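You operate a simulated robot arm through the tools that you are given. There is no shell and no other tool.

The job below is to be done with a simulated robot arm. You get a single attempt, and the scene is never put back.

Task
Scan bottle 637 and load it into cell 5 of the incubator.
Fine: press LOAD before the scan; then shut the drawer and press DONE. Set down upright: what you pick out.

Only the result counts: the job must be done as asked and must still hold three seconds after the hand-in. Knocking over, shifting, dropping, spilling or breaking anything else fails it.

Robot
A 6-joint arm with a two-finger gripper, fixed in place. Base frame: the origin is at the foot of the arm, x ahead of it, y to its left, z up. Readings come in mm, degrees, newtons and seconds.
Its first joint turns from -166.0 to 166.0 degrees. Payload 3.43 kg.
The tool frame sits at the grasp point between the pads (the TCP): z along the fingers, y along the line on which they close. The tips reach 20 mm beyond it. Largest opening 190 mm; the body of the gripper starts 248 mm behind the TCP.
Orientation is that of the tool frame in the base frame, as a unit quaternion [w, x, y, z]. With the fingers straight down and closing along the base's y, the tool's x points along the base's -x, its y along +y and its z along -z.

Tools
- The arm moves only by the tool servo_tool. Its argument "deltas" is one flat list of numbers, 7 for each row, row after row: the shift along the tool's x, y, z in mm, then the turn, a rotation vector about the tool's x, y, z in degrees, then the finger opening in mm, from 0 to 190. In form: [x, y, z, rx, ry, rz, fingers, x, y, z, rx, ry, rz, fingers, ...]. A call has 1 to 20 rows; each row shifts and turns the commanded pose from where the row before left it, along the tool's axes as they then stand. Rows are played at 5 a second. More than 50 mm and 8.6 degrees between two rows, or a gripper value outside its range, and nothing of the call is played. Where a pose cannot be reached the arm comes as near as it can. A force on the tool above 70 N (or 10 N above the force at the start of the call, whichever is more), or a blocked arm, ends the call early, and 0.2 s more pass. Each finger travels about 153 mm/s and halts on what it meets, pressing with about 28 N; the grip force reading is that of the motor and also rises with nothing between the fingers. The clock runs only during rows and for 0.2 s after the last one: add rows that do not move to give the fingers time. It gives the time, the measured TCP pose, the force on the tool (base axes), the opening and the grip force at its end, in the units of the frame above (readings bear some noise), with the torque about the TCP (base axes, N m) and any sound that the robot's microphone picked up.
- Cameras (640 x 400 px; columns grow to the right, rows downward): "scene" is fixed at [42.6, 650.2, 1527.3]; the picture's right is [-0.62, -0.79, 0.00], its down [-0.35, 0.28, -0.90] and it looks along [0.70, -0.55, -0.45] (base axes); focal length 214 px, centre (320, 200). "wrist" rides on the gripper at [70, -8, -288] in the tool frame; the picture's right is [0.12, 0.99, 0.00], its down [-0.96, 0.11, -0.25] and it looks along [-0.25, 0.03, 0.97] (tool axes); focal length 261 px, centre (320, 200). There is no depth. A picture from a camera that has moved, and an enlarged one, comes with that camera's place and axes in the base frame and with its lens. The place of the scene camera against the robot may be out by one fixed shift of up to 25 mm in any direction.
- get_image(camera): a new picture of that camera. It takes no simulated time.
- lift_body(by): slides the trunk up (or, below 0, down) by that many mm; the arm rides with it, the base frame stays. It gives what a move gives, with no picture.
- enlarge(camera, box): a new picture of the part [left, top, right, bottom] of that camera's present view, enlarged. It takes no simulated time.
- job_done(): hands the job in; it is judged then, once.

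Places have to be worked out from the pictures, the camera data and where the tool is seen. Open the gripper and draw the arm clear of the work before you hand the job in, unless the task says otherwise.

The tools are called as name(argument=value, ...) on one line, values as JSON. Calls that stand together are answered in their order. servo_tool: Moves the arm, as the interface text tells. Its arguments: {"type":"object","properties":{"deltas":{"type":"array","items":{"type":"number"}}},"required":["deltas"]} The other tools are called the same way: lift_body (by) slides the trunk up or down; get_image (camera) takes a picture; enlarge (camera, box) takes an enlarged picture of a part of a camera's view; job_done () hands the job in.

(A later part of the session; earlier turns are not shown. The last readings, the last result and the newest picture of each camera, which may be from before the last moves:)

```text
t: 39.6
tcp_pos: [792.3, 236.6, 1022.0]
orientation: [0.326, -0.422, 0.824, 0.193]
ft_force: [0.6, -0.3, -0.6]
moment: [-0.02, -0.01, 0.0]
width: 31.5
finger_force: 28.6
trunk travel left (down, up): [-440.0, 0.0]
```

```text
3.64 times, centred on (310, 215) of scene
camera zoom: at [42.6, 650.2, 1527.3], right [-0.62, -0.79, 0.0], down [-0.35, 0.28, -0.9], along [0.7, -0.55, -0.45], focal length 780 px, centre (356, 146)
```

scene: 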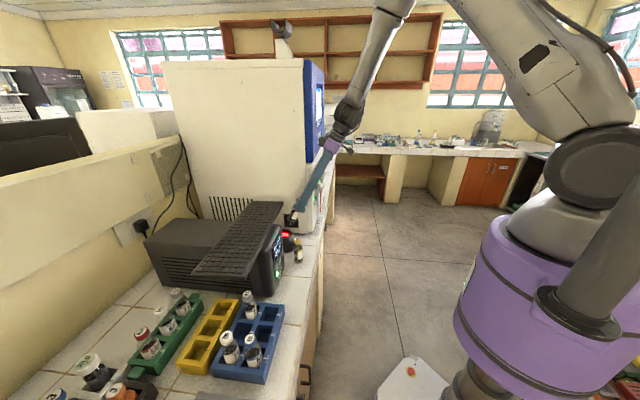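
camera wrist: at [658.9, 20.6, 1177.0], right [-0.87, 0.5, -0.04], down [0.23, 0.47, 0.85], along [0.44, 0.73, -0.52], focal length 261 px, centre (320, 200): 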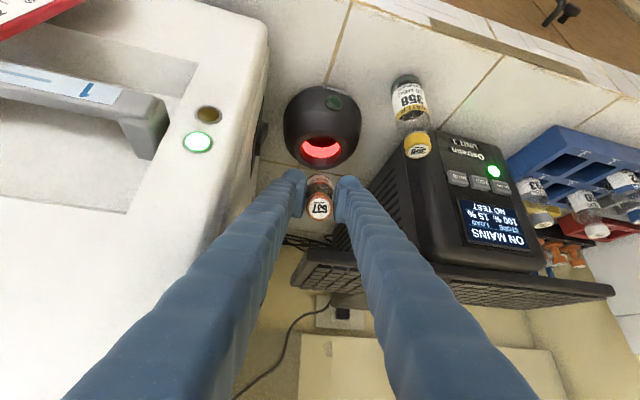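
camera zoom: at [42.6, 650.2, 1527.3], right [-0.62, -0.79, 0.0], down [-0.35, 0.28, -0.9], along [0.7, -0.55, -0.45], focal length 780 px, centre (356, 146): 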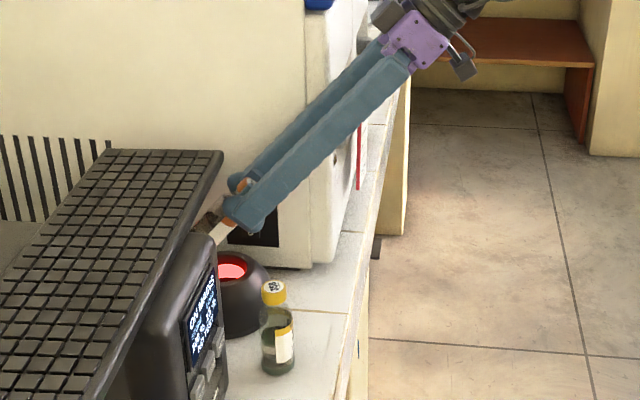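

The label is now over the window but at 45°, no beep yet. I tilt further around the barcode point (two steps of 7.7°), keeping it above the window.

servo_tool(deltas=[8.7, 0, -1.3, 0, -7.7, 0, 24, 8.7, 0, -1.3, 0, -7.7, 0, 24, 0, 0, 0, 0, 0, 0, 24])

enlarge(camera="scene", box=[260, 160, 360, 270])

get_image(camera="wrist")

```text
t: 40.4
tcp_pos: [805.4, 229.4, 1024.8]
orientation: [0.421, -0.396, 0.774, 0.259]
ft_force: [-45.6, 48.6, 15.1]
moment: [-5.8, -3.45, -6.29]
width: 31.3
finger_force: 28.3
out of reach, approached as far as the arm can: row 1, 2
trunk travel left (down, up): [-440.0, 0.0]
```

```text
3.64 times, centred on (310, 215) of scene
camera zoom: at [42.6, 650.2, 1527.3], right [-0.62, -0.79, 0.0], down [-0.35, 0.28, -0.9], along [0.7, -0.55, -0.45], focal length 780 px, centre (356, 146)
```

zoom: 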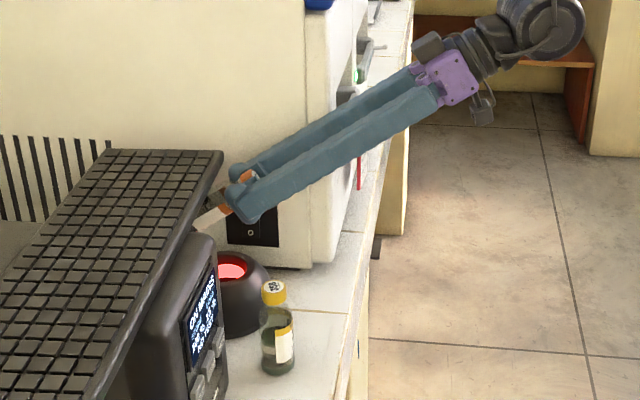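

```text
taken
camera wrist: at [659.6, -16.3, 1110.1], right [-0.87, 0.5, -0.03], down [0.11, 0.26, 0.96], along [0.49, 0.83, -0.28], focal length 261 px, centre (320, 200)
```

wrist: 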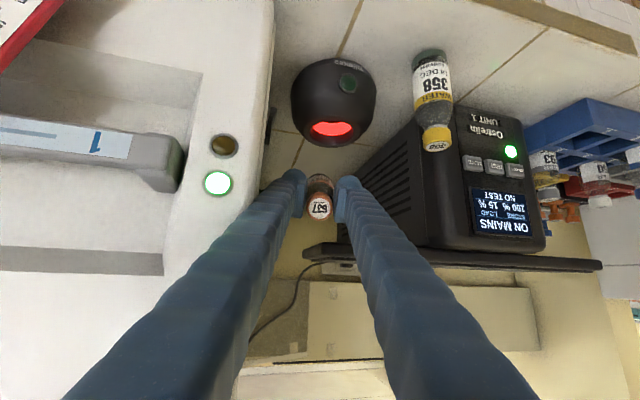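

The extra tilt again ran into a wrist limit (the tool direction is sideways to the arm's plane), pushing the finger lightly on the incubator. I back off: un-tilt, shift left, and retreat from under the shelf; then I'll tilt the tool within the arm's own plane in free space in front of the counter.

servo_tool(deltas=[0, 8, 0, 0, 7, 0, 24, 0, 8, 0, 0, 7, 0, 24, 0, 0, 0, 0, 0, 0, 24])

enlarge(camera="wrist", box=[250, 80, 390, 240])

```text
t: 41.2
tcp_pos: [801.7, 228.3, 1024.5]
orientation: [0.336, -0.419, 0.82, 0.196]
ft_force: [0.0, 0.1, -0.4]
moment: [-0.08, 0.02, -0.01]
width: 31.3
finger_force: 27.6
trunk travel left (down, up): [-440.0, 0.0]
```

```text
2.50 times, centred on (320, 160) of wrist
camera zoom: at [666.9, 10.9, 1173.0], right [-0.86, 0.5, -0.04], down [0.22, 0.45, 0.87], along [0.45, 0.74, -0.5], focal length 652 px, centre (320, 300)
```

zoom: 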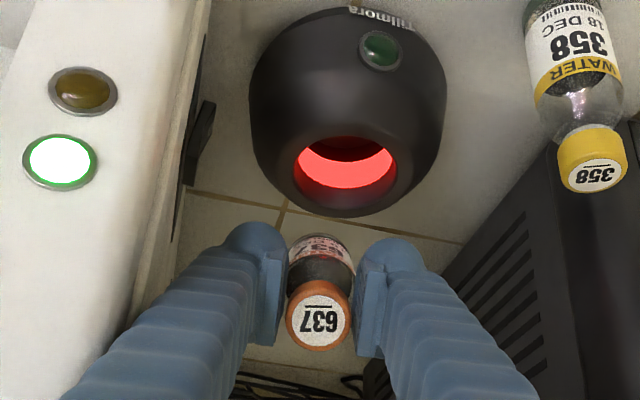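

servo_tool(deltas=[16.6, 2.4, -28.4, 0, 0, 0, 24, 16.6, 2.4, -28.4, 0, 0, 0, 24, 0, 0, 0, 0, 7.5, 0, 24, 0, 0, 0, 0, 7.5, 0, 24, 0, 0, 0, 0, 7.5, 0, 24, 0, 0, 0, 0, 7.5, 0, 24, 0, 0, 0, 0, 7.5, 0, 24, 0, 0, 0, 0, 7.5, 0, 24, 0, 0, 0, 0, 0, 0, 24])

get_image(camera="wrist")

```text
t: 43.2
tcp_pos: [761.3, 177.5, 1038.7]
orientation: [-0.004, -0.464, 0.886, 0.022]
ft_force: [-0.5, 0.2, 0.5]
moment: [0.0, 0.02, 0.0]
width: 30.6
finger_force: 28.0
trunk travel left (down, up): [-440.0, 0.0]
```

```text
taken
camera wrist: at [733.9, 104.3, 1325.1], right [-0.88, 0.47, 0.04], down [0.46, 0.85, 0.27], along [0.09, 0.25, -0.96], focal length 261 px, centre (320, 200)
```

wrist: 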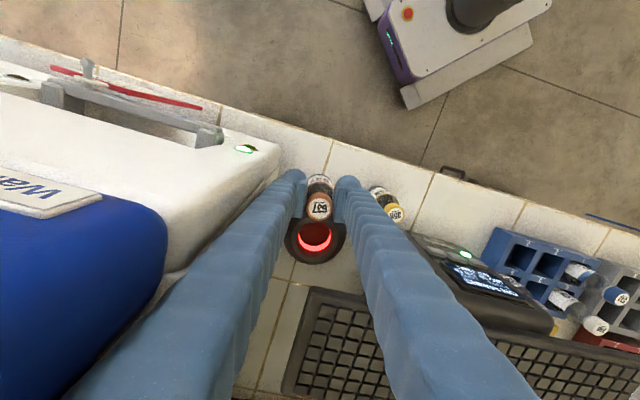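

enlarge(camera="wrist", box=[280, 160, 360, 240])

enlarge(camera="scene", box=[280, 170, 340, 250])

```text
5.00 times, centred on (320, 200) of wrist
camera zoom: at [733.9, 104.3, 1325.1], right [-0.88, 0.47, 0.04], down [0.46, 0.85, 0.27], along [0.09, 0.25, -0.96], focal length 1303 px, centre (320, 200)
```

zoom: 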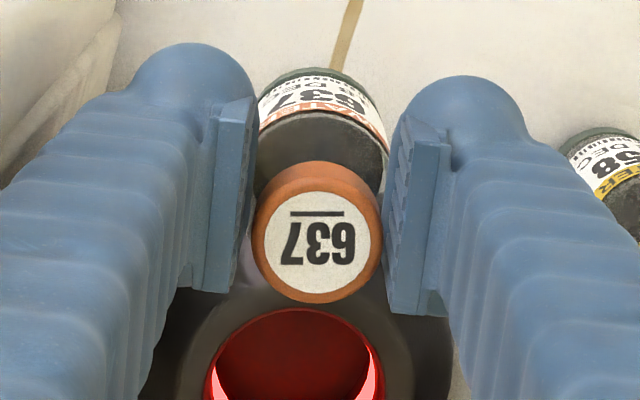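

```text
5.00 times, centred on (310, 210) of scene
camera zoom: at [42.6, 650.2, 1527.3], right [-0.62, -0.79, 0.0], down [-0.35, 0.28, -0.9], along [0.7, -0.55, -0.45], focal length 1072 px, centre (370, 150)
```

zoom: 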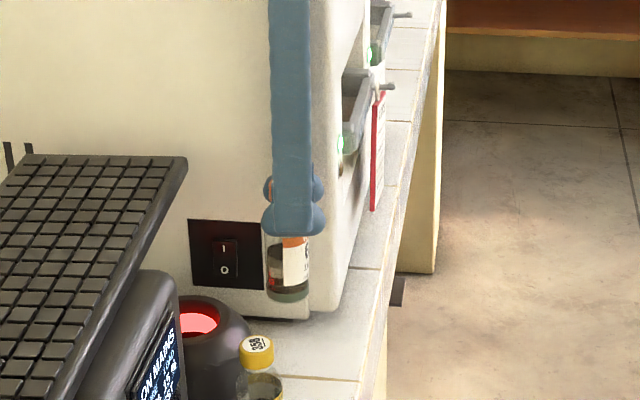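

The bottle is still held straight. I retreat to the free space in front of the counter (n≈450), turn the tool so its tilt plane matches the arm's plane, and lower it.

servo_tool(deltas=[45, 8.1, 0, 0, 0, 0, 24, 45, 8.1, 0, 0, 0, 0, 24, 45, 8.1, 0, 0, 0, 0, 24, 45, 8.1, 0, 0, 0, 0, 24, 13.5, -43, 0, 0, 0, 0, 24, 13.5, -43, 0, 0, 0, 0, 24, 13.5, -43, 0, 0, 0, 0, 24, 13.5, -43, 0, 0, 0, 0, 24, 13.5, -43, 0, 0, 0, 0, 24, 0, 0, 0, 0, 0, 0, 24])

get_image(camera="scene")

```text
t: 45.4
tcp_pos: [767.8, -125.9, 1026.3]
orientation: [-0.002, -0.464, 0.885, 0.021]
ft_force: [-0.1, 0.9, -1.4]
moment: [-0.07, -0.03, 0.02]
width: 29.9
finger_force: 28.1
trunk travel left (down, up): [-440.0, 0.0]
```

```text
taken
```

scene: 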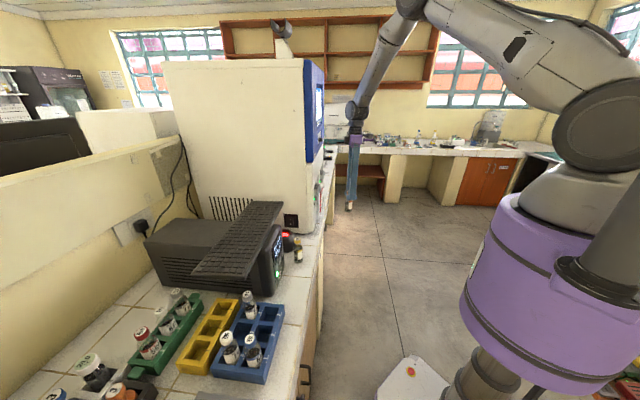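

servo_tool(deltas=[0, 0, 10, 0, 0, 7.5, 24, 0, 0, 10, 0, 0, 7.5, 24, 0, 0, 10, 0, 0, 7.5, 24, 0, 0, 10, 0, 0, 7.5, 24, 0, 0, 10, 0, 0, 7.5, 24, 0, 0, 10, 0, 0, 7.5, 24, 0, 0, 10, 0, 0, 7.5, 24, 0, 0, 10, 0, 0, 7.5, 24, 0, 0, 10, 0, 0, 5, 24, 0, 0, 0, 0, 0, 0, 24])

get_image(camera="wrist")

```text
t: 47.6
tcp_pos: [767.5, -124.3, 936.8]
orientation: [-0.014, 0.086, 0.996, 0.017]
ft_force: [0.7, 1.1, -0.8]
moment: [0.01, -0.01, -0.01]
width: 29.9
finger_force: 28.1
trunk travel left (down, up): [-440.0, 0.0]
```

```text
taken
camera wrist: at [703.9, -132.5, 1226.4], right [0.05, 1.0, 0.03], down [0.97, -0.06, 0.22], along [0.22, 0.02, -0.97], focal length 261 px, centre (320, 200)
```

wrist: 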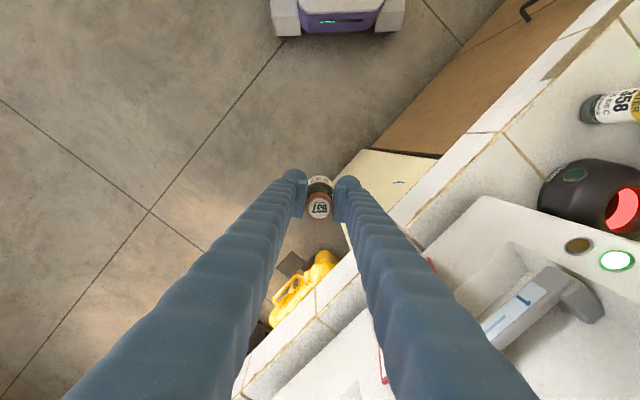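

servo_tool(deltas=[0, 0, 0, 0, -7.5, 0, 24, 0, 0, 0, 0, -7.5, 0, 24, 0, 0, 0, 0, -7.5, 0, 24, 0, 0, 0, 0, -7.5, 0, 24, 0, 0, 0, 0, -7.5, 0, 24, 0, 0, 0, 0, 0, 0, 24])

```text
t: 49.0
tcp_pos: [763.9, -137.0, 934.5]
orientation: [0.255, 0.086, 0.963, -0.026]
ft_force: [-0.4, 0.1, -0.5]
moment: [0.03, 0.0, 0.0]
width: 29.2
finger_force: 27.8
out of reach, approached as far as the arm can: row 2, 3
trunk travel left (down, up): [-440.0, 0.0]
```

servo_tool(deltas=[0, 0, 0, 0, 0, 0, 24, 0, 0, 0, 0, -7.5, 0, 24, 0, 0, 0, 0, -7.5, 0, 24, 0, 0, 0, 0, 0, 0, 24])

get_image(camera="wrist")

get_image(camera="scene")

```text
t: 50.0
tcp_pos: [765.3, -136.9, 935.5]
orientation: [0.379, 0.081, 0.921, -0.037]
ft_force: [-0.2, 0.8, -1.1]
moment: [0.02, 0.01, 0.0]
width: 29.0
finger_force: 28.0
trunk travel left (down, up): [-440.0, 0.0]
```

```text
taken
camera wrist: at [514.4, -100.2, 1088.8], right [0.09, 0.99, -0.09], down [0.52, 0.03, 0.85], along [0.85, -0.13, -0.51], focal length 261 px, centre (320, 200)
```

wrist: 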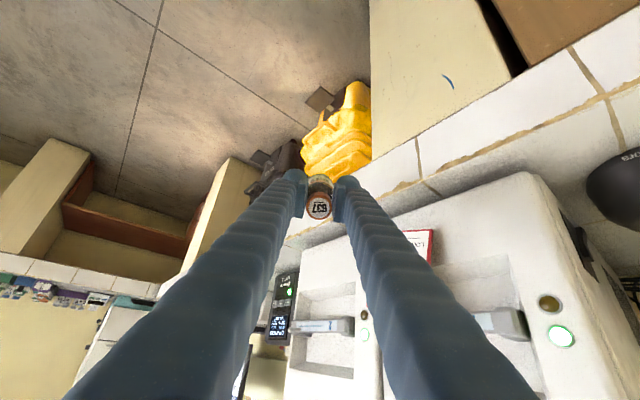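

```text
taken
```

scene: 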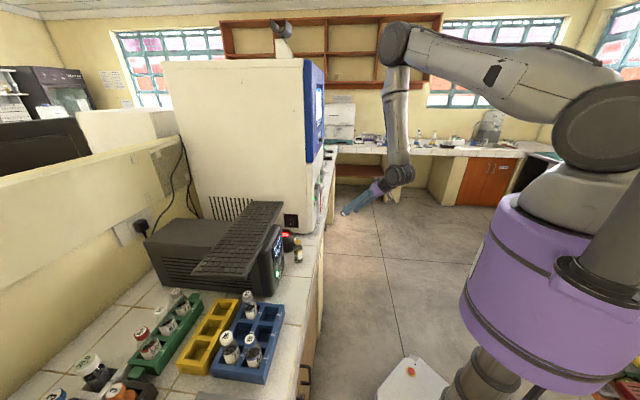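

The in-plane tilt now follows properly (45°). I continue tilting to about 85°.

servo_tool(deltas=[0, 0, 0, 0, -7.5, 0, 24, 0, 0, 0, 0, -7.5, 0, 24, 0, 0, 0, 0, -7.5, 0, 24, 0, 0, 0, 0, 0, 0, 24])

enlarge(camera="wrist", box=[280, 160, 360, 240])

```text
t: 51.0
tcp_pos: [765.4, -135.7, 934.9]
orientation: [0.552, 0.073, 0.829, -0.052]
ft_force: [-0.7, 0.0, -1.1]
moment: [0.02, 0.03, 0.0]
width: 28.6
finger_force: 28.2
trunk travel left (down, up): [-440.0, 0.0]
```

```text
5.00 times, centred on (320, 200) of wrist
camera zoom: at [474.8, -93.6, 980.2], right [0.13, 0.98, -0.12], down [0.16, 0.09, 0.98], along [0.98, -0.15, -0.15], focal length 1303 px, centre (320, 200)
```

zoom: 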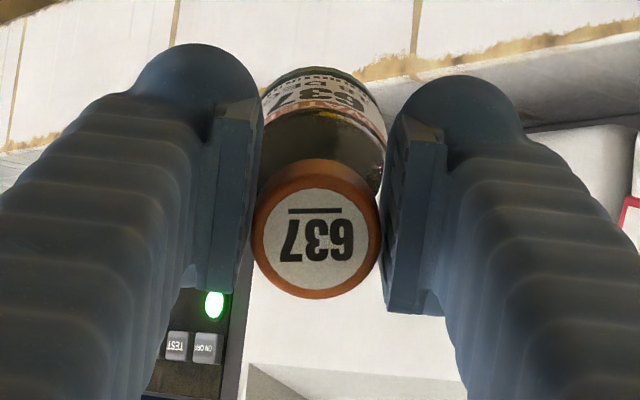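

The tilt works in this branch (67° now), and the fingers have settled on the 28.6 mm cap. I finish tilting to ~87° and then yaw toward the scanner direction.

servo_tool(deltas=[0, 0, 0, 0, -7, 0, 24, 0, 0, 0, 0, -7, 0, 24, 0, 0, 0, 0, -6, 0, 24, 0, 0, 0, 0, 0, 0, 24])

enlarge(camera="scene", box=[320, 170, 420, 230])

```text
t: 52.0
tcp_pos: [825.4, -149.9, 923.6]
orientation: [0.684, 0.063, 0.724, -0.064]
ft_force: [0.3, 0.1, -0.9]
moment: [-0.04, 0.04, 0.06]
width: 28.4
finger_force: 27.8
out of reach, approached as far as the arm can: row 2, 3
trunk travel left (down, up): [-440.0, 0.0]
```

```text
6.40 times, centred on (370, 200) of scene
camera zoom: at [42.6, 650.2, 1527.3], right [-0.62, -0.79, 0.0], down [-0.35, 0.28, -0.9], along [0.7, -0.55, -0.45], focal length 1373 px, centre (0, 200)
```

zoom: 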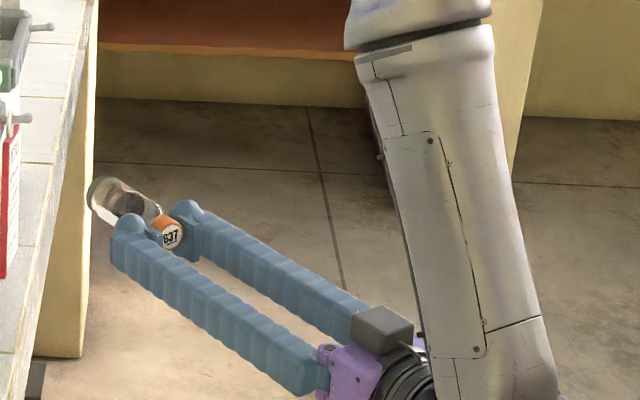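

The bottle is nearly horizontal now. I yaw the tool back toward the scanner's direction (about the vertical) while pulling away from the incubator front.

servo_tool(deltas=[0, -8.2, -5.7, -7.99, -0.05, -0.45, 24, 0, -7.3, -6.8, -7.99, -0.05, -0.45, 24, 0, -6.3, -7.8, -7.99, -0.05, -0.45, 24, 0, -5.1, -8.6, -7.99, -0.05, -0.45, 24, 0, -3.9, -9.2, -7.99, -0.05, -0.45, 24, 0, -2.6, -9.7, -7.99, -0.05, -0.45, 24, 0, -1.2, -9.9, -7.99, -0.05, -0.45, 24, 0, 0.2, -10, -7.99, -0.05, -0.45, 24, 0, 0, 0, 0, 0, 0, 24])

get_image(camera="wrist")

get_image(camera="scene")

```text
t: 54.0
tcp_pos: [770.0, -205.1, 927.4]
orientation: [0.615, -0.333, 0.645, 0.308]
ft_force: [0.0, -0.1, -1.7]
moment: [-0.02, 0.0, -0.01]
width: 26.9
finger_force: 28.3
trunk travel left (down, up): [-440.0, 0.0]
```

```text
taken
camera wrist: at [604.4, -446.7, 871.6], right [-0.8, 0.58, -0.13], down [-0.22, -0.08, 0.97], along [0.55, 0.81, 0.19], focal length 261 px, centre (320, 200)
```

wrist: 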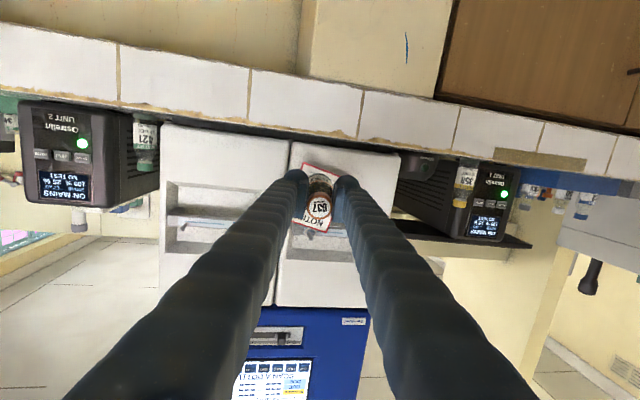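

```text
taken
```

scene: 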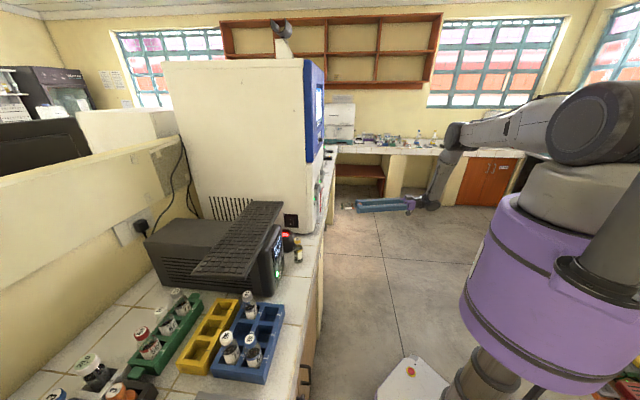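

enlarge(camera="wrist", box=[280, 150, 360, 240])

enlarge(camera="scene", box=[330, 180, 450, 230])

```text
4.44 times, centred on (320, 195) of wrist
camera zoom: at [604.4, -446.7, 871.6], right [-0.8, 0.58, -0.13], down [-0.22, -0.08, 0.97], along [0.55, 0.81, 0.19], focal length 1158 px, centre (320, 222)
```

zoom: 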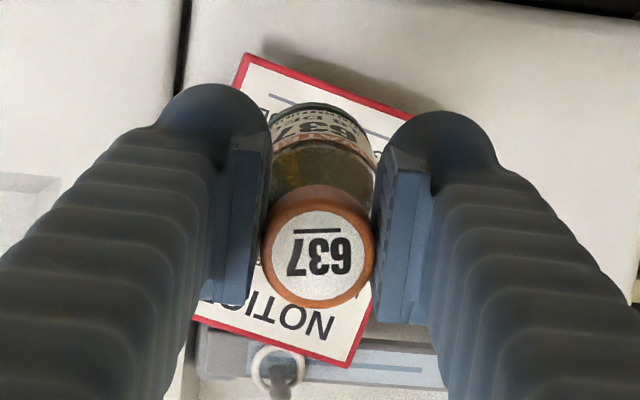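

```text
5.33 times, centred on (390, 205) of scene
camera zoom: at [42.6, 650.2, 1527.3], right [-0.62, -0.79, 0.0], down [-0.35, 0.28, -0.9], along [0.7, -0.55, -0.45], focal length 1144 px, centre (-53, 173)
```

zoom: 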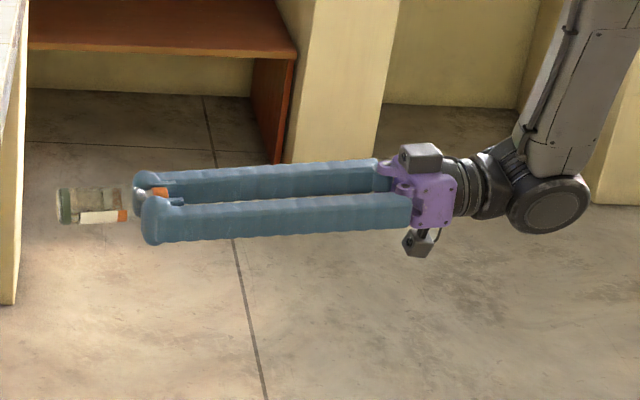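

The tool is horizontal at azimuth 54° and the bottle still sits firmly, with the label facing down. I move around the incubator's corner to a point straight in front of the scanner.

servo_tool(deltas=[-8.8, 39.2, 16, 0, 0, 0, 24, -8.8, 39.2, 16, 0, 0, 0, 24, -8.8, 39.2, 16, 0, 0, 0, 24, -8.8, 39.2, 16, 0, 0, 0, 24, -8.8, 39.2, 16, 0, 0, 0, 24, -8.8, 39.2, 16, 0, 0, 0, 24, -8.8, 39.2, 16, 0, 0, 0, 24, 0, 0, 0, 0, 0, 0, 24])

get_image(camera="wrist")

get_image(camera="scene")

```text
t: 55.8
tcp_pos: [615.1, 53.0, 980.3]
orientation: [0.616, -0.332, 0.644, 0.308]
ft_force: [0.0, 0.3, -0.1]
moment: [-0.03, 0.0, -0.01]
width: 26.7
finger_force: 28.7
trunk travel left (down, up): [-440.0, 0.0]
```

```text
taken
camera wrist: at [448.9, -188.6, 925.0], right [-0.8, 0.58, -0.13], down [-0.22, -0.08, 0.97], along [0.55, 0.81, 0.19], focal length 261 px, centre (320, 200)
```

wrist: 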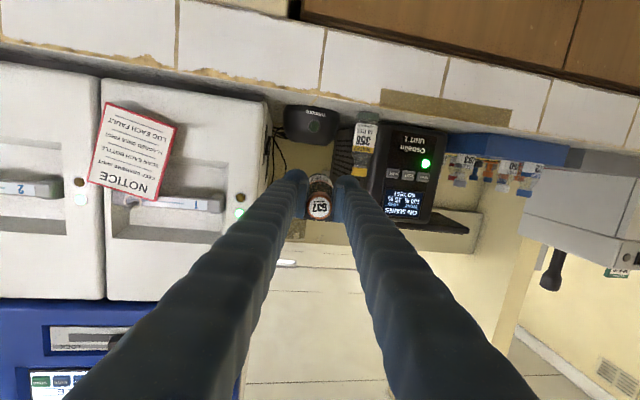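

```text
taken
```

scene: 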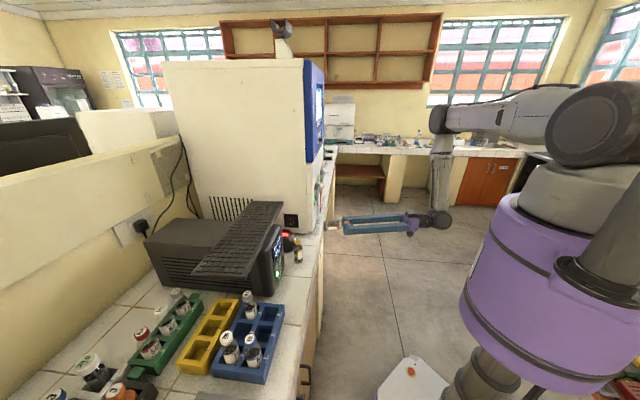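

Tracking is exact. I slide forward along the tool direction over the counter toward the scanner, first part.

servo_tool(deltas=[-2, -6.4, 42.8, 0, 0, 0, 24, -2, -6.4, 42.8, 0, 0, 0, 24, -2, -6.4, 42.8, 0, 0, 0, 24, 0, 0, 0, 0, 0, 0, 24])

get_image(camera="wrist")

enlarge(camera="scene", box=[260, 190, 360, 270])

```text
t: 56.8
tcp_pos: [706.8, 144.0, 979.5]
orientation: [0.616, -0.332, 0.645, 0.307]
ft_force: [0.0, 1.4, -1.1]
moment: [0.0, -0.01, -0.09]
width: 26.8
finger_force: 27.7
trunk travel left (down, up): [-440.0, 0.0]
```

```text
taken
camera wrist: at [541.3, -96.7, 924.3], right [-0.8, 0.58, -0.13], down [-0.22, -0.08, 0.97], along [0.55, 0.81, 0.19], focal length 261 px, centre (320, 200)
```

wrist: 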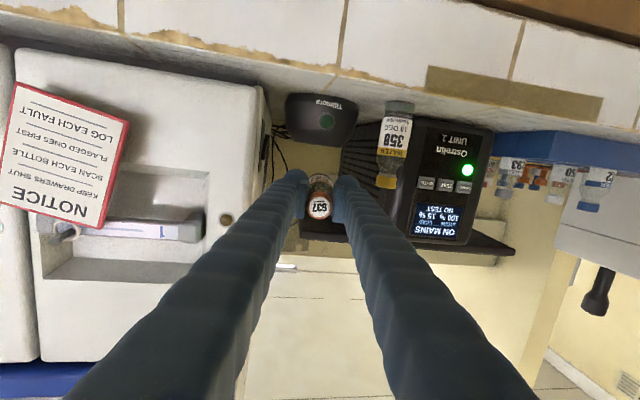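

```text
5.00 times, centred on (310, 230) of scene
camera zoom: at [42.6, 650.2, 1527.3], right [-0.62, -0.79, 0.0], down [-0.35, 0.28, -0.9], along [0.7, -0.55, -0.45], focal length 1072 px, centre (370, 50)
```

zoom: 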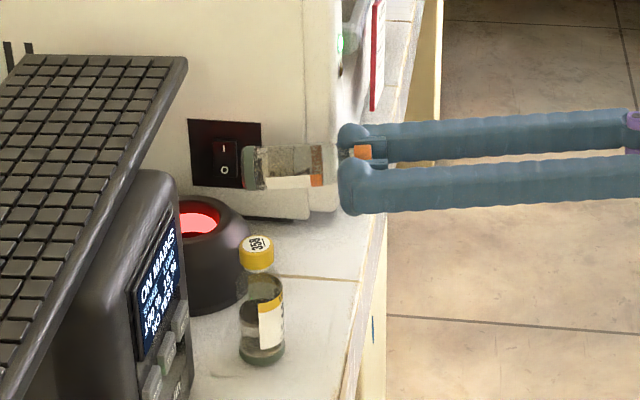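

The bottle is level with its label down, gripped stably at 26.8 mm. I advance the last 80 mm in four steps so the barcode passes over the scanner window, listening for a beep.

servo_tool(deltas=[-1, -2.8, 19.9, 0, 0, 0, 24, -1, -2.8, 19.9, 0, 0, 0, 24, -1, -2.8, 19.9, 0, 0, 0, 24, -1, -2.8, 19.9, 0, 0, 0, 24, 0, 0, 0, 0, 0, 0, 24, 0, 0, 0, 0, 0, 0, 24])

get_image(camera="wrist")

enlarge(camera="scene", box=[260, 190, 360, 270])

```text
t: 58.2
tcp_pos: [764.5, 200.5, 978.0]
orientation: [0.616, -0.332, 0.646, 0.306]
ft_force: [0.2, 0.6, -0.4]
moment: [-0.01, -0.01, 0.02]
width: 26.9
finger_force: 28.6
trunk travel left (down, up): [-440.0, 0.0]
```

```text
taken
camera wrist: at [597.5, -40.3, 922.5], right [-0.8, 0.58, -0.13], down [-0.22, -0.08, 0.97], along [0.55, 0.81, 0.19], focal length 261 px, centre (320, 200)
```

wrist: 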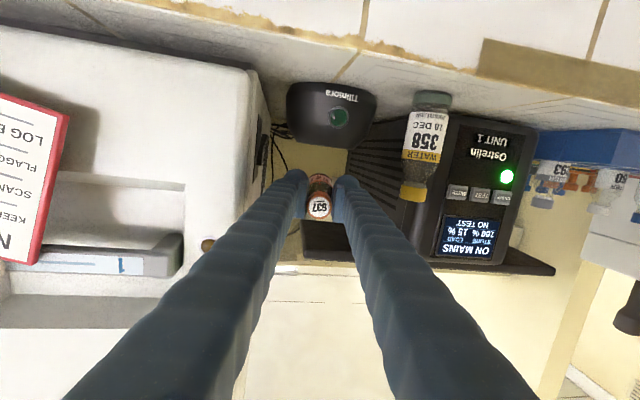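

```text
5.00 times, centred on (310, 230) of scene
camera zoom: at [42.6, 650.2, 1527.3], right [-0.62, -0.79, 0.0], down [-0.35, 0.28, -0.9], along [0.7, -0.55, -0.45], focal length 1072 px, centre (370, 50)
```

zoom: 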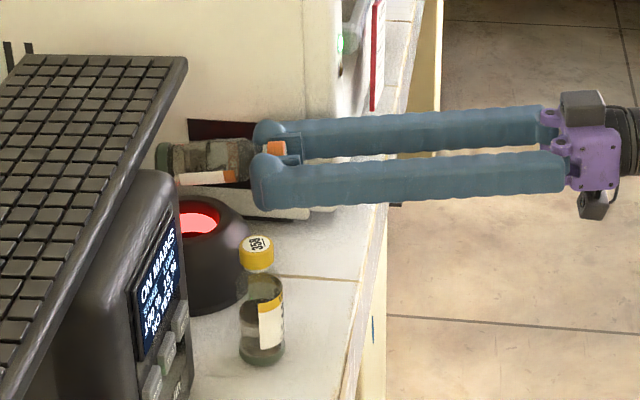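

No beep yet. I check the label layout on the neighbouring 358 bottle (same design) and the scanner's LED up close.

enlarge(camera="wrist", box=[390, 80, 460, 210])

enlarge(camera="wrist", box=[270, 70, 390, 230])

enlarge(camera="scene", box=[278, 205, 318, 250])

```text
3.08 times, centred on (425, 145) of wrist
camera zoom: at [597.5, -40.3, 922.5], right [-0.8, 0.58, -0.13], down [-0.22, -0.08, 0.97], along [0.55, 0.81, 0.19], focal length 802 px, centre (-3, 369)
```

zoom: 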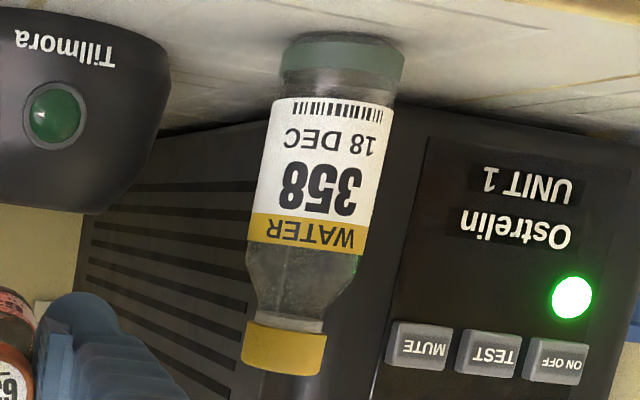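

```text
2.50 times, centred on (330, 150) of wrist
camera zoom: at [597.5, -40.3, 922.5], right [-0.8, 0.58, -0.13], down [-0.22, -0.08, 0.97], along [0.55, 0.81, 0.19], focal length 652 px, centre (295, 325)
```

zoom: 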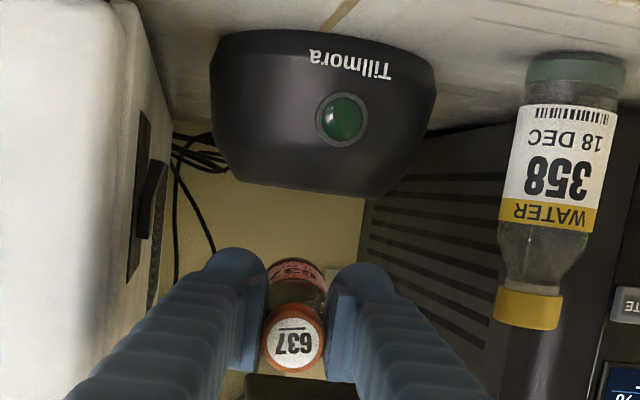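

```text
8.89 times, centred on (298, 228) of scene
camera zoom: at [42.6, 650.2, 1527.3], right [-0.62, -0.79, 0.0], down [-0.35, 0.28, -0.9], along [0.7, -0.55, -0.45], focal length 1906 px, centre (516, -44)
```

zoom: 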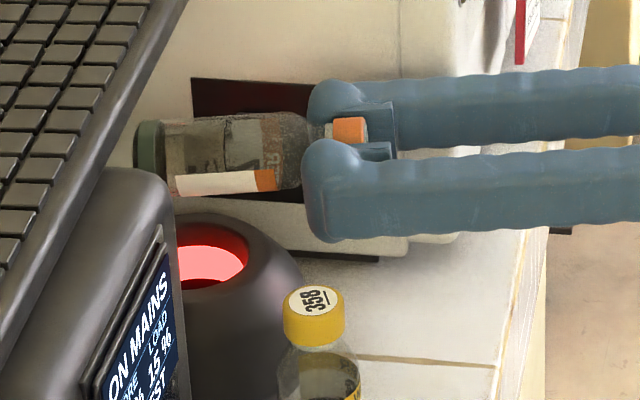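

The label layout confirms the barcode is at the label's lower end, facing straight down at the window, ~45 mm above the rim. I lower in small steps and sweep slightly to catch the read zone.

servo_tool(deltas=[5, 0, 0, 0, 0, 0, 24, 5, 0, 0, 0, 0, 0, 24, 0, 0, 0, 0, 0, 0, 24, 0, 0, 0, 0, 0, 0, 24])

servo_tool(deltas=[0, 0, -10, 0, 0, 0, 24, 0, 0, -10, 0, 0, 0, 24, 0, 0, 0, 0, 0, 0, 24, 0, 0, 10, 0, 0, 0, 24, 0, 0, 10, 0, 0, 0, 24, 0, 0, 8, 0, 0, 0, 24, 0, 0, 0, 0, 0, 0, 24])

```text
t: 59.2
tcp_pos: [762.3, 200.3, 968.1]
orientation: [0.616, -0.332, 0.645, 0.307]
ft_force: [-0.1, -0.6, -0.6]
moment: [-0.03, 0.0, -0.01]
width: 26.6
finger_force: 28.0
trunk travel left (down, up): [-440.0, 0.0]
```

```text
t: 60.8
tcp_pos: [767.9, 204.1, 968.8]
orientation: [0.616, -0.333, 0.644, 0.308]
ft_force: [0.6, 0.4, -1.6]
moment: [-0.07, -0.01, -0.02]
width: 26.4
finger_force: 28.4
trunk travel left (down, up): [-440.0, 0.0]
```

get_image(camera="wrist")

enlarge(camera="wrist", box=[270, 70, 390, 230])

enlarge(camera="scene", box=[278, 205, 318, 250])

```text
taken
camera wrist: at [601.7, -36.2, 913.2], right [-0.8, 0.58, -0.13], down [-0.22, -0.08, 0.97], along [0.55, 0.81, 0.19], focal length 261 px, centre (320, 200)
```

wrist: 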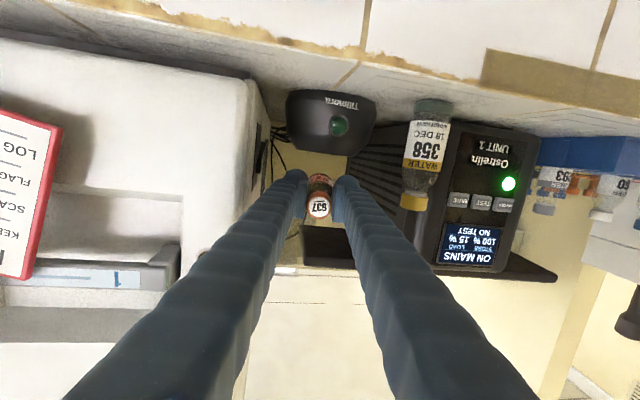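

```text
2.50 times, centred on (330, 150) of wrist
camera zoom: at [601.7, -36.2, 913.2], right [-0.8, 0.58, -0.13], down [-0.22, -0.08, 0.97], along [0.55, 0.81, 0.19], focal length 652 px, centre (295, 325)
```

zoom: 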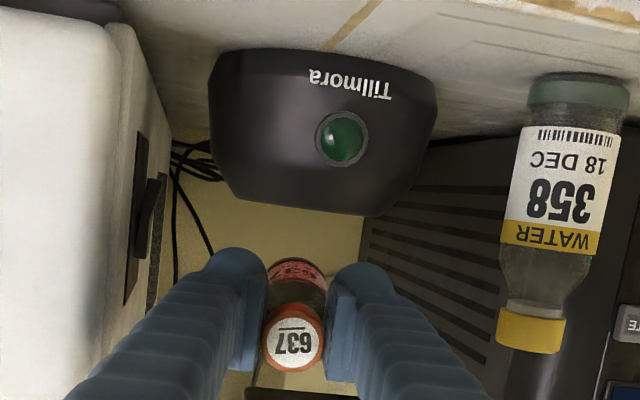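

```text
8.89 times, centred on (298, 228) of scene
camera zoom: at [42.6, 650.2, 1527.3], right [-0.62, -0.79, 0.0], down [-0.35, 0.28, -0.9], along [0.7, -0.55, -0.45], focal length 1906 px, centre (516, -44)
```

zoom: 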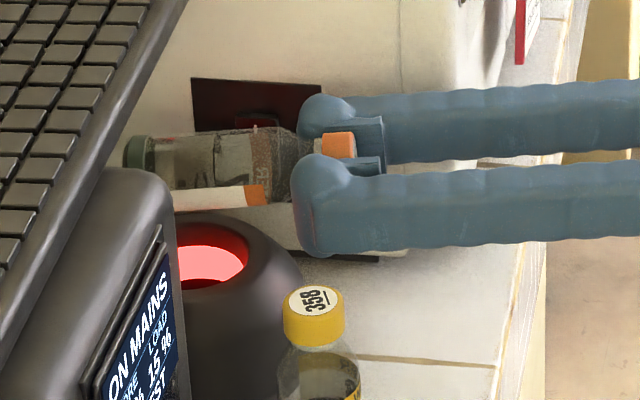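

enlarge(camera="scene", box=[305, 70, 345, 150])

enlarge(camera="scene", box=[300, 140, 350, 210])

```text
5.00 times, centred on (325, 110) of scene
camera zoom: at [42.6, 650.2, 1527.3], right [-0.62, -0.79, 0.0], down [-0.35, 0.28, -0.9], along [0.7, -0.55, -0.45], focal length 1072 px, centre (295, 650)
```

zoom: 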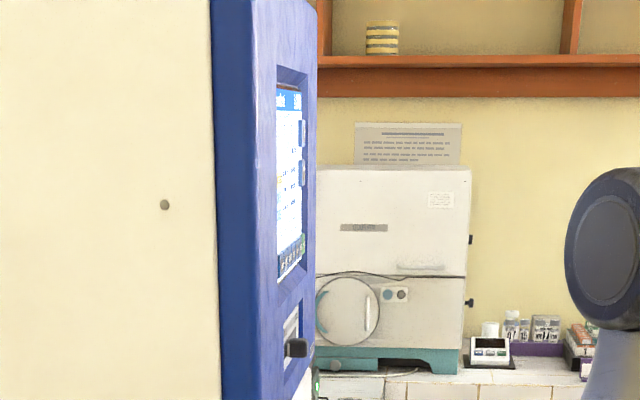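

```text
5.71 times, centred on (325, 175) of scene
camera zoom: at [42.6, 650.2, 1527.3], right [-0.62, -0.79, 0.0], down [-0.35, 0.28, -0.9], along [0.7, -0.55, -0.45], focal length 1226 px, centre (291, 343)
```

zoom: 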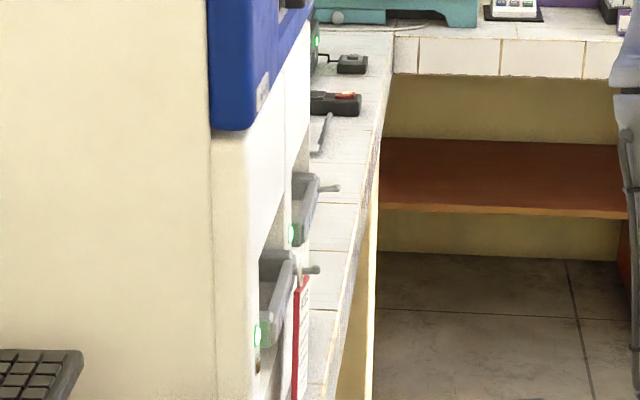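

servo_tool(deltas=[0, 0, -8, 0, 0, 0, 24, 6, 0, 0, 0, 0, 0, 24, 6, 0, 0, 0, 0, 0, 24, 5, 0, 0, 0, 0, 0, 24, 0, 0, 0, 0, 0, 0, 24, 0, 0, 0, 0, 0, 0, 24])

enlarge(camera="scene", box=[278, 205, 318, 250])

enlarge(camera="wrist", box=[270, 70, 390, 230])

```text
t: 62.2
tcp_pos: [761.0, 197.9, 951.3]
orientation: [0.617, -0.331, 0.645, 0.307]
ft_force: [-0.3, -0.3, -0.6]
moment: [-0.03, 0.03, 0.0]
width: 26.5
finger_force: 28.0
trunk travel left (down, up): [-440.0, 0.0]
```

```text
8.89 times, centred on (298, 228) of scene
camera zoom: at [42.6, 650.2, 1527.3], right [-0.62, -0.79, 0.0], down [-0.35, 0.28, -0.9], along [0.7, -0.55, -0.45], focal length 1906 px, centre (516, -44)
```

zoom: 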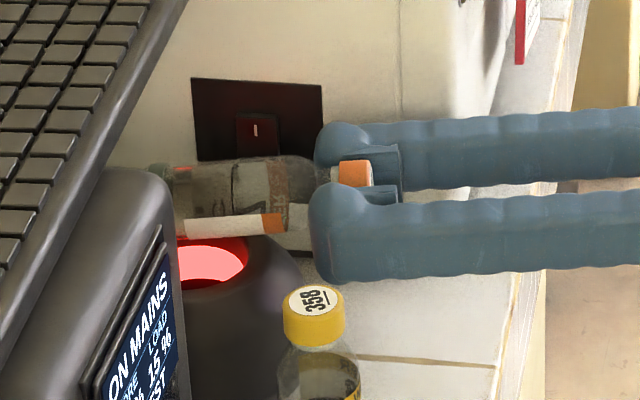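

```text
2.50 times, centred on (330, 150) of wrist
camera zoom: at [596.8, -42.7, 895.9], right [-0.8, 0.58, -0.13], down [-0.22, -0.08, 0.97], along [0.55, 0.81, 0.19], focal length 652 px, centre (295, 325)
```

zoom: 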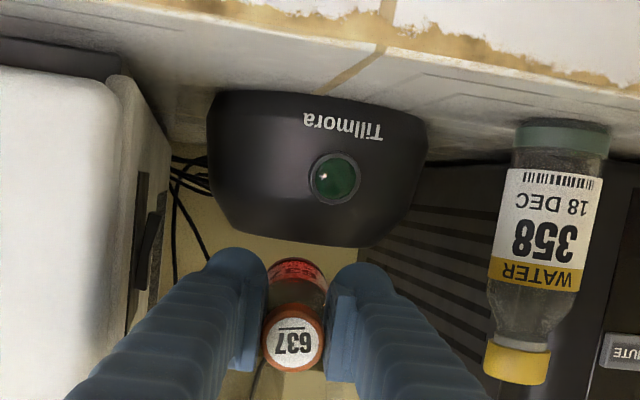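

servo_tool(deltas=[0, 0, 0, 0, 0, 0, 24, 0, 0, 0, 0, 0, 0, 24, 0, 0, 0, 0, 0, 0, 24, 0, 0, 0, 0, 0, 0, 24, 0, 0, 0, 0, 0, 0, 24, 0, 0, 0, 0, 0, 0, 24, 0, 0, 0, 0, 0, 0, 24])

```text
t: 63.8
tcp_pos: [762.4, 198.9, 951.7]
orientation: [0.616, -0.332, 0.645, 0.307]
ft_force: [-0.2, -0.1, -1.3]
moment: [-0.04, -0.01, -0.03]
width: 26.2
finger_force: 27.9
trunk travel left (down, up): [-440.0, 0.0]
```

Neither height reads it with the label down. The scanner is a lit well (≈56 mm opening, ~30 mm deep) and the barcode sits ~22 mm above the bottle's base, so it is probably meant to be lowered base-first into the cup. I back out, and un-tilt to about 20° (leaning toward the robot to stay clear of the shelf).

servo_tool(deltas=[-5, 0, -34, 0, 0, 0, 24, -5, 0, -34, 0, 0, 0, 24, -20, 0, 0, 0, 0, 0, 24, -20, 0, 0, 0, 0, 0, 24, 0, 0, 0, 0, 0, 0, 24])

servo_tool(deltas=[0, 0, 0, 0, 7.5, 0, 24, 0, 0, 0, 0, 7.5, 0, 24, 0, 0, 0, 0, 7.5, 0, 24, 0, 0, 0, 0, 7.5, 0, 24, 0, 0, 0, 0, 0, 0, 24])

get_image(camera="scene")

get_image(camera="wrist")

```text
t: 65.0
tcp_pos: [721.6, 145.2, 1005.1]
orientation: [0.616, -0.332, 0.645, 0.307]
ft_force: [-0.2, 0.1, -0.6]
moment: [-0.01, 0.02, 0.02]
width: 26.4
finger_force: 28.3
trunk travel left (down, up): [-440.0, 0.0]
```

```text
t: 66.2
tcp_pos: [722.5, 146.1, 1003.5]
orientation: [0.427, -0.4, 0.783, 0.211]
ft_force: [-0.5, 0.9, -0.9]
moment: [-0.07, 0.04, -0.02]
width: 26.1
finger_force: 28.0
trunk travel left (down, up): [-440.0, 0.0]
```

```text
taken
```

scene: 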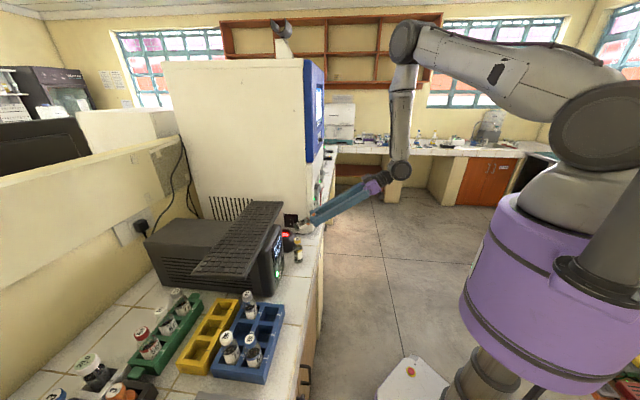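

```text
taken
camera wrist: at [562.8, -84.6, 1102.3], right [-0.84, 0.53, -0.11], down [0.09, 0.33, 0.94], along [0.54, 0.78, -0.32], focal length 261 px, centre (320, 200)
```

wrist: 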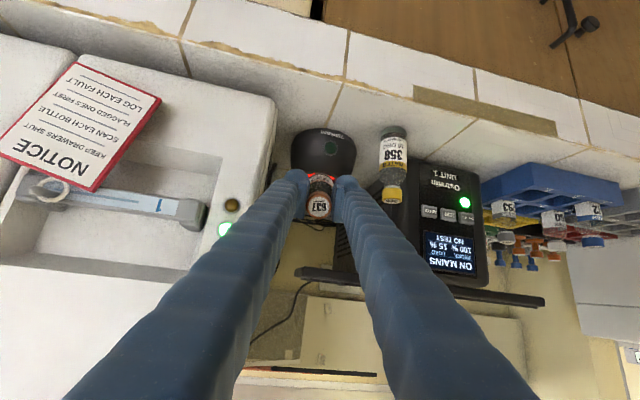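

servo_tool(deltas=[0, 0, 0, 0, 7.5, 0, 24, 0, 0, 0, 0, 7.5, 0, 24, 0, 0, 0, 0, 7.5, 0, 24, 0, 0, 0, 0, 7.5, 0, 24, 0, 0, 0, 0, 7.0, 0, 24, 0, 0, 0, 0, 0, 0, 24])

get_image(camera="wrist")

enlarge(camera="scene", box=[260, 190, 360, 270])

```text
t: 67.6
tcp_pos: [725.7, 146.2, 1004.4]
orientation: [0.157, -0.446, 0.878, 0.072]
ft_force: [0.5, -0.4, -1.2]
moment: [-0.03, -0.02, 0.02]
width: 26.0
finger_force: 28.2
trunk travel left (down, up): [-440.0, 0.0]
```

```text
taken
camera wrist: at [630.0, 9.7, 1251.4], right [-0.87, 0.5, -0.05], down [0.39, 0.73, 0.56], along [0.32, 0.46, -0.83], focal length 261 px, centre (320, 200)
```

wrist: 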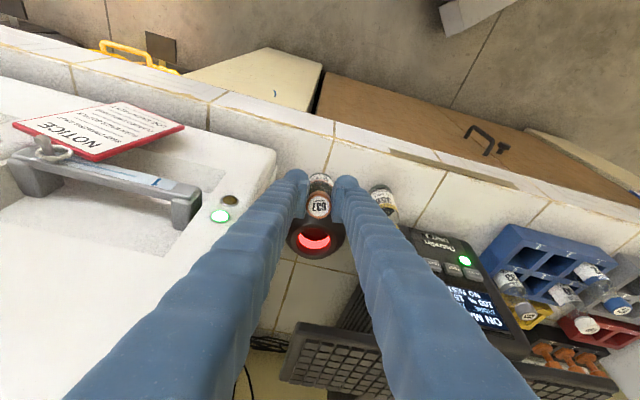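

```text
5.00 times, centred on (310, 230) of scene
camera zoom: at [42.6, 650.2, 1527.3], right [-0.62, -0.79, 0.0], down [-0.35, 0.28, -0.9], along [0.7, -0.55, -0.45], focal length 1072 px, centre (370, 50)
```

zoom: 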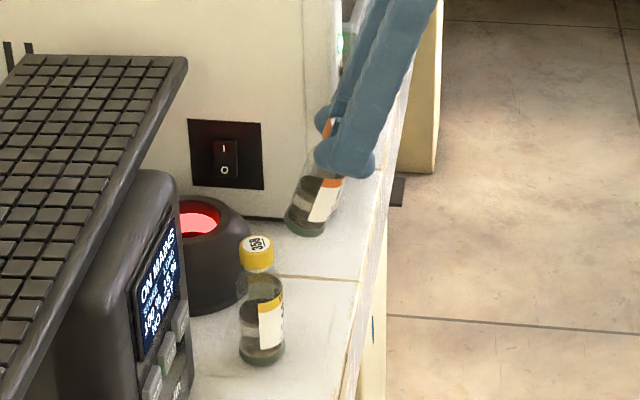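

Upright-leaning at 20° now works. I raise slightly and move forward so the bottle's base hovers ~10 mm above the scanner's rim, listening for a beep.

servo_tool(deltas=[-9, -0.4, -25, 0, 0, 0, 24, -32.2, 1.6, 11.6, 0, 0, 0, 24, -32.2, 1.6, 11.6, 0, 0, 0, 24, -16.1, 0.8, 5.8, 0, 0, 0, 24, -16.1, 0.8, 5.8, 0, 0, 0, 24, 0, 0, 0, 0, 0, 0, 24])

get_image(camera="wrist")

enlarge(camera="wrist", box=[270, 140, 370, 280])

enlarge(camera="scene", box=[270, 200, 330, 260])

```text
t: 69.0
tcp_pos: [777.6, 231.9, 1032.6]
orientation: [0.158, -0.446, 0.878, 0.073]
ft_force: [0.8, -0.8, -0.8]
moment: [0.01, 0.04, 0.01]
width: 25.5
finger_force: 28.0
trunk travel left (down, up): [-440.0, 0.0]
```

```text
taken
camera wrist: at [685.8, 95.2, 1278.3], right [-0.87, 0.5, -0.05], down [0.39, 0.73, 0.56], along [0.32, 0.46, -0.83], focal length 261 px, centre (320, 200)
```

wrist: 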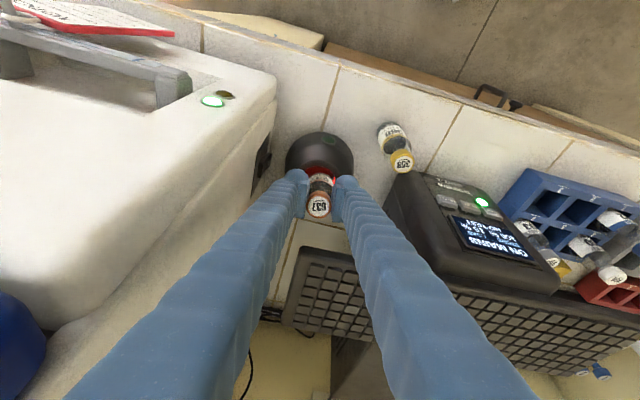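

```text
2.86 times, centred on (320, 210) of wrist
camera zoom: at [685.8, 95.2, 1278.3], right [-0.87, 0.5, -0.05], down [0.39, 0.73, 0.56], along [0.32, 0.46, -0.83], focal length 745 px, centre (320, 171)
```

zoom: 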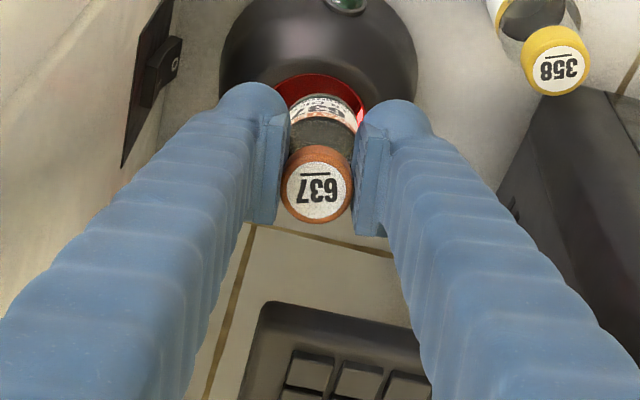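

```text
6.67 times, centred on (300, 230) of scene
camera zoom: at [42.6, 650.2, 1527.3], right [-0.62, -0.79, 0.0], down [-0.35, 0.28, -0.9], along [0.7, -0.55, -0.45], focal length 1430 px, centre (453, 0)
```

zoom: 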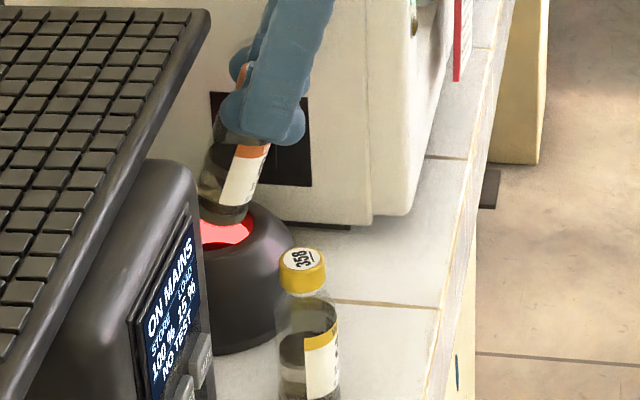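

The base hovers over the well, about 3 mm off centre. I correct that and lower the bottle gradually into the cup, watching force and sound.

servo_tool(deltas=[-2, -3, 0.5, 0, 0, 0, 24, 2.05, 0.1, 5.6, 0, 0, 0, 24, 2.05, 0.1, 5.6, 0, 0, 0, 24, 0, 0, 0, 0, 0, 0, 24, 0, 0, 0, 0, 0, 0, 24])

enlarge(camera="wrist", box=[270, 140, 370, 280])

enlarge(camera="scene", box=[270, 200, 330, 260])

```text
t: 70.2
tcp_pos: [782.6, 231.6, 1020.5]
orientation: [0.158, -0.445, 0.878, 0.072]
ft_force: [0.2, 0.1, -0.3]
moment: [0.01, 0.04, 0.01]
width: 26.1
finger_force: 28.3
trunk travel left (down, up): [-440.0, 0.0]
```

```text
2.86 times, centred on (320, 210) of wrist
camera zoom: at [689.2, 95.4, 1266.4], right [-0.87, 0.5, -0.05], down [0.39, 0.73, 0.56], along [0.32, 0.46, -0.83], focal length 745 px, centre (320, 171)
```

zoom: 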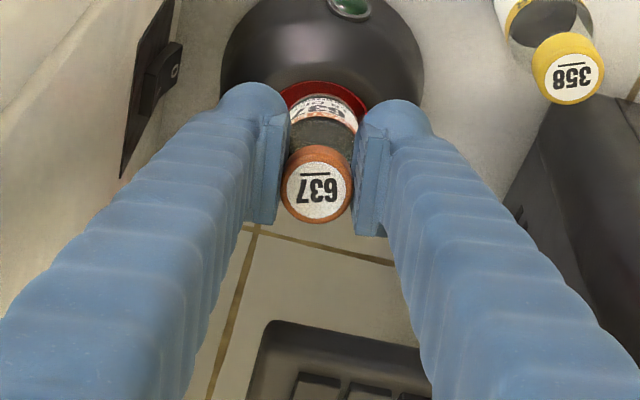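

```text
6.67 times, centred on (300, 230) of scene
camera zoom: at [42.6, 650.2, 1527.3], right [-0.62, -0.79, 0.0], down [-0.35, 0.28, -0.9], along [0.7, -0.55, -0.45], focal length 1430 px, centre (453, 0)
```

zoom: 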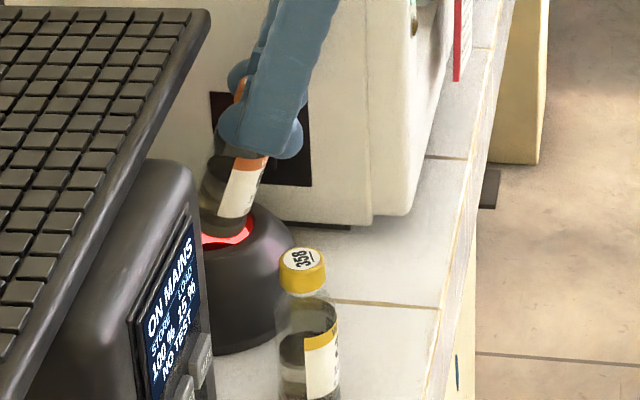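

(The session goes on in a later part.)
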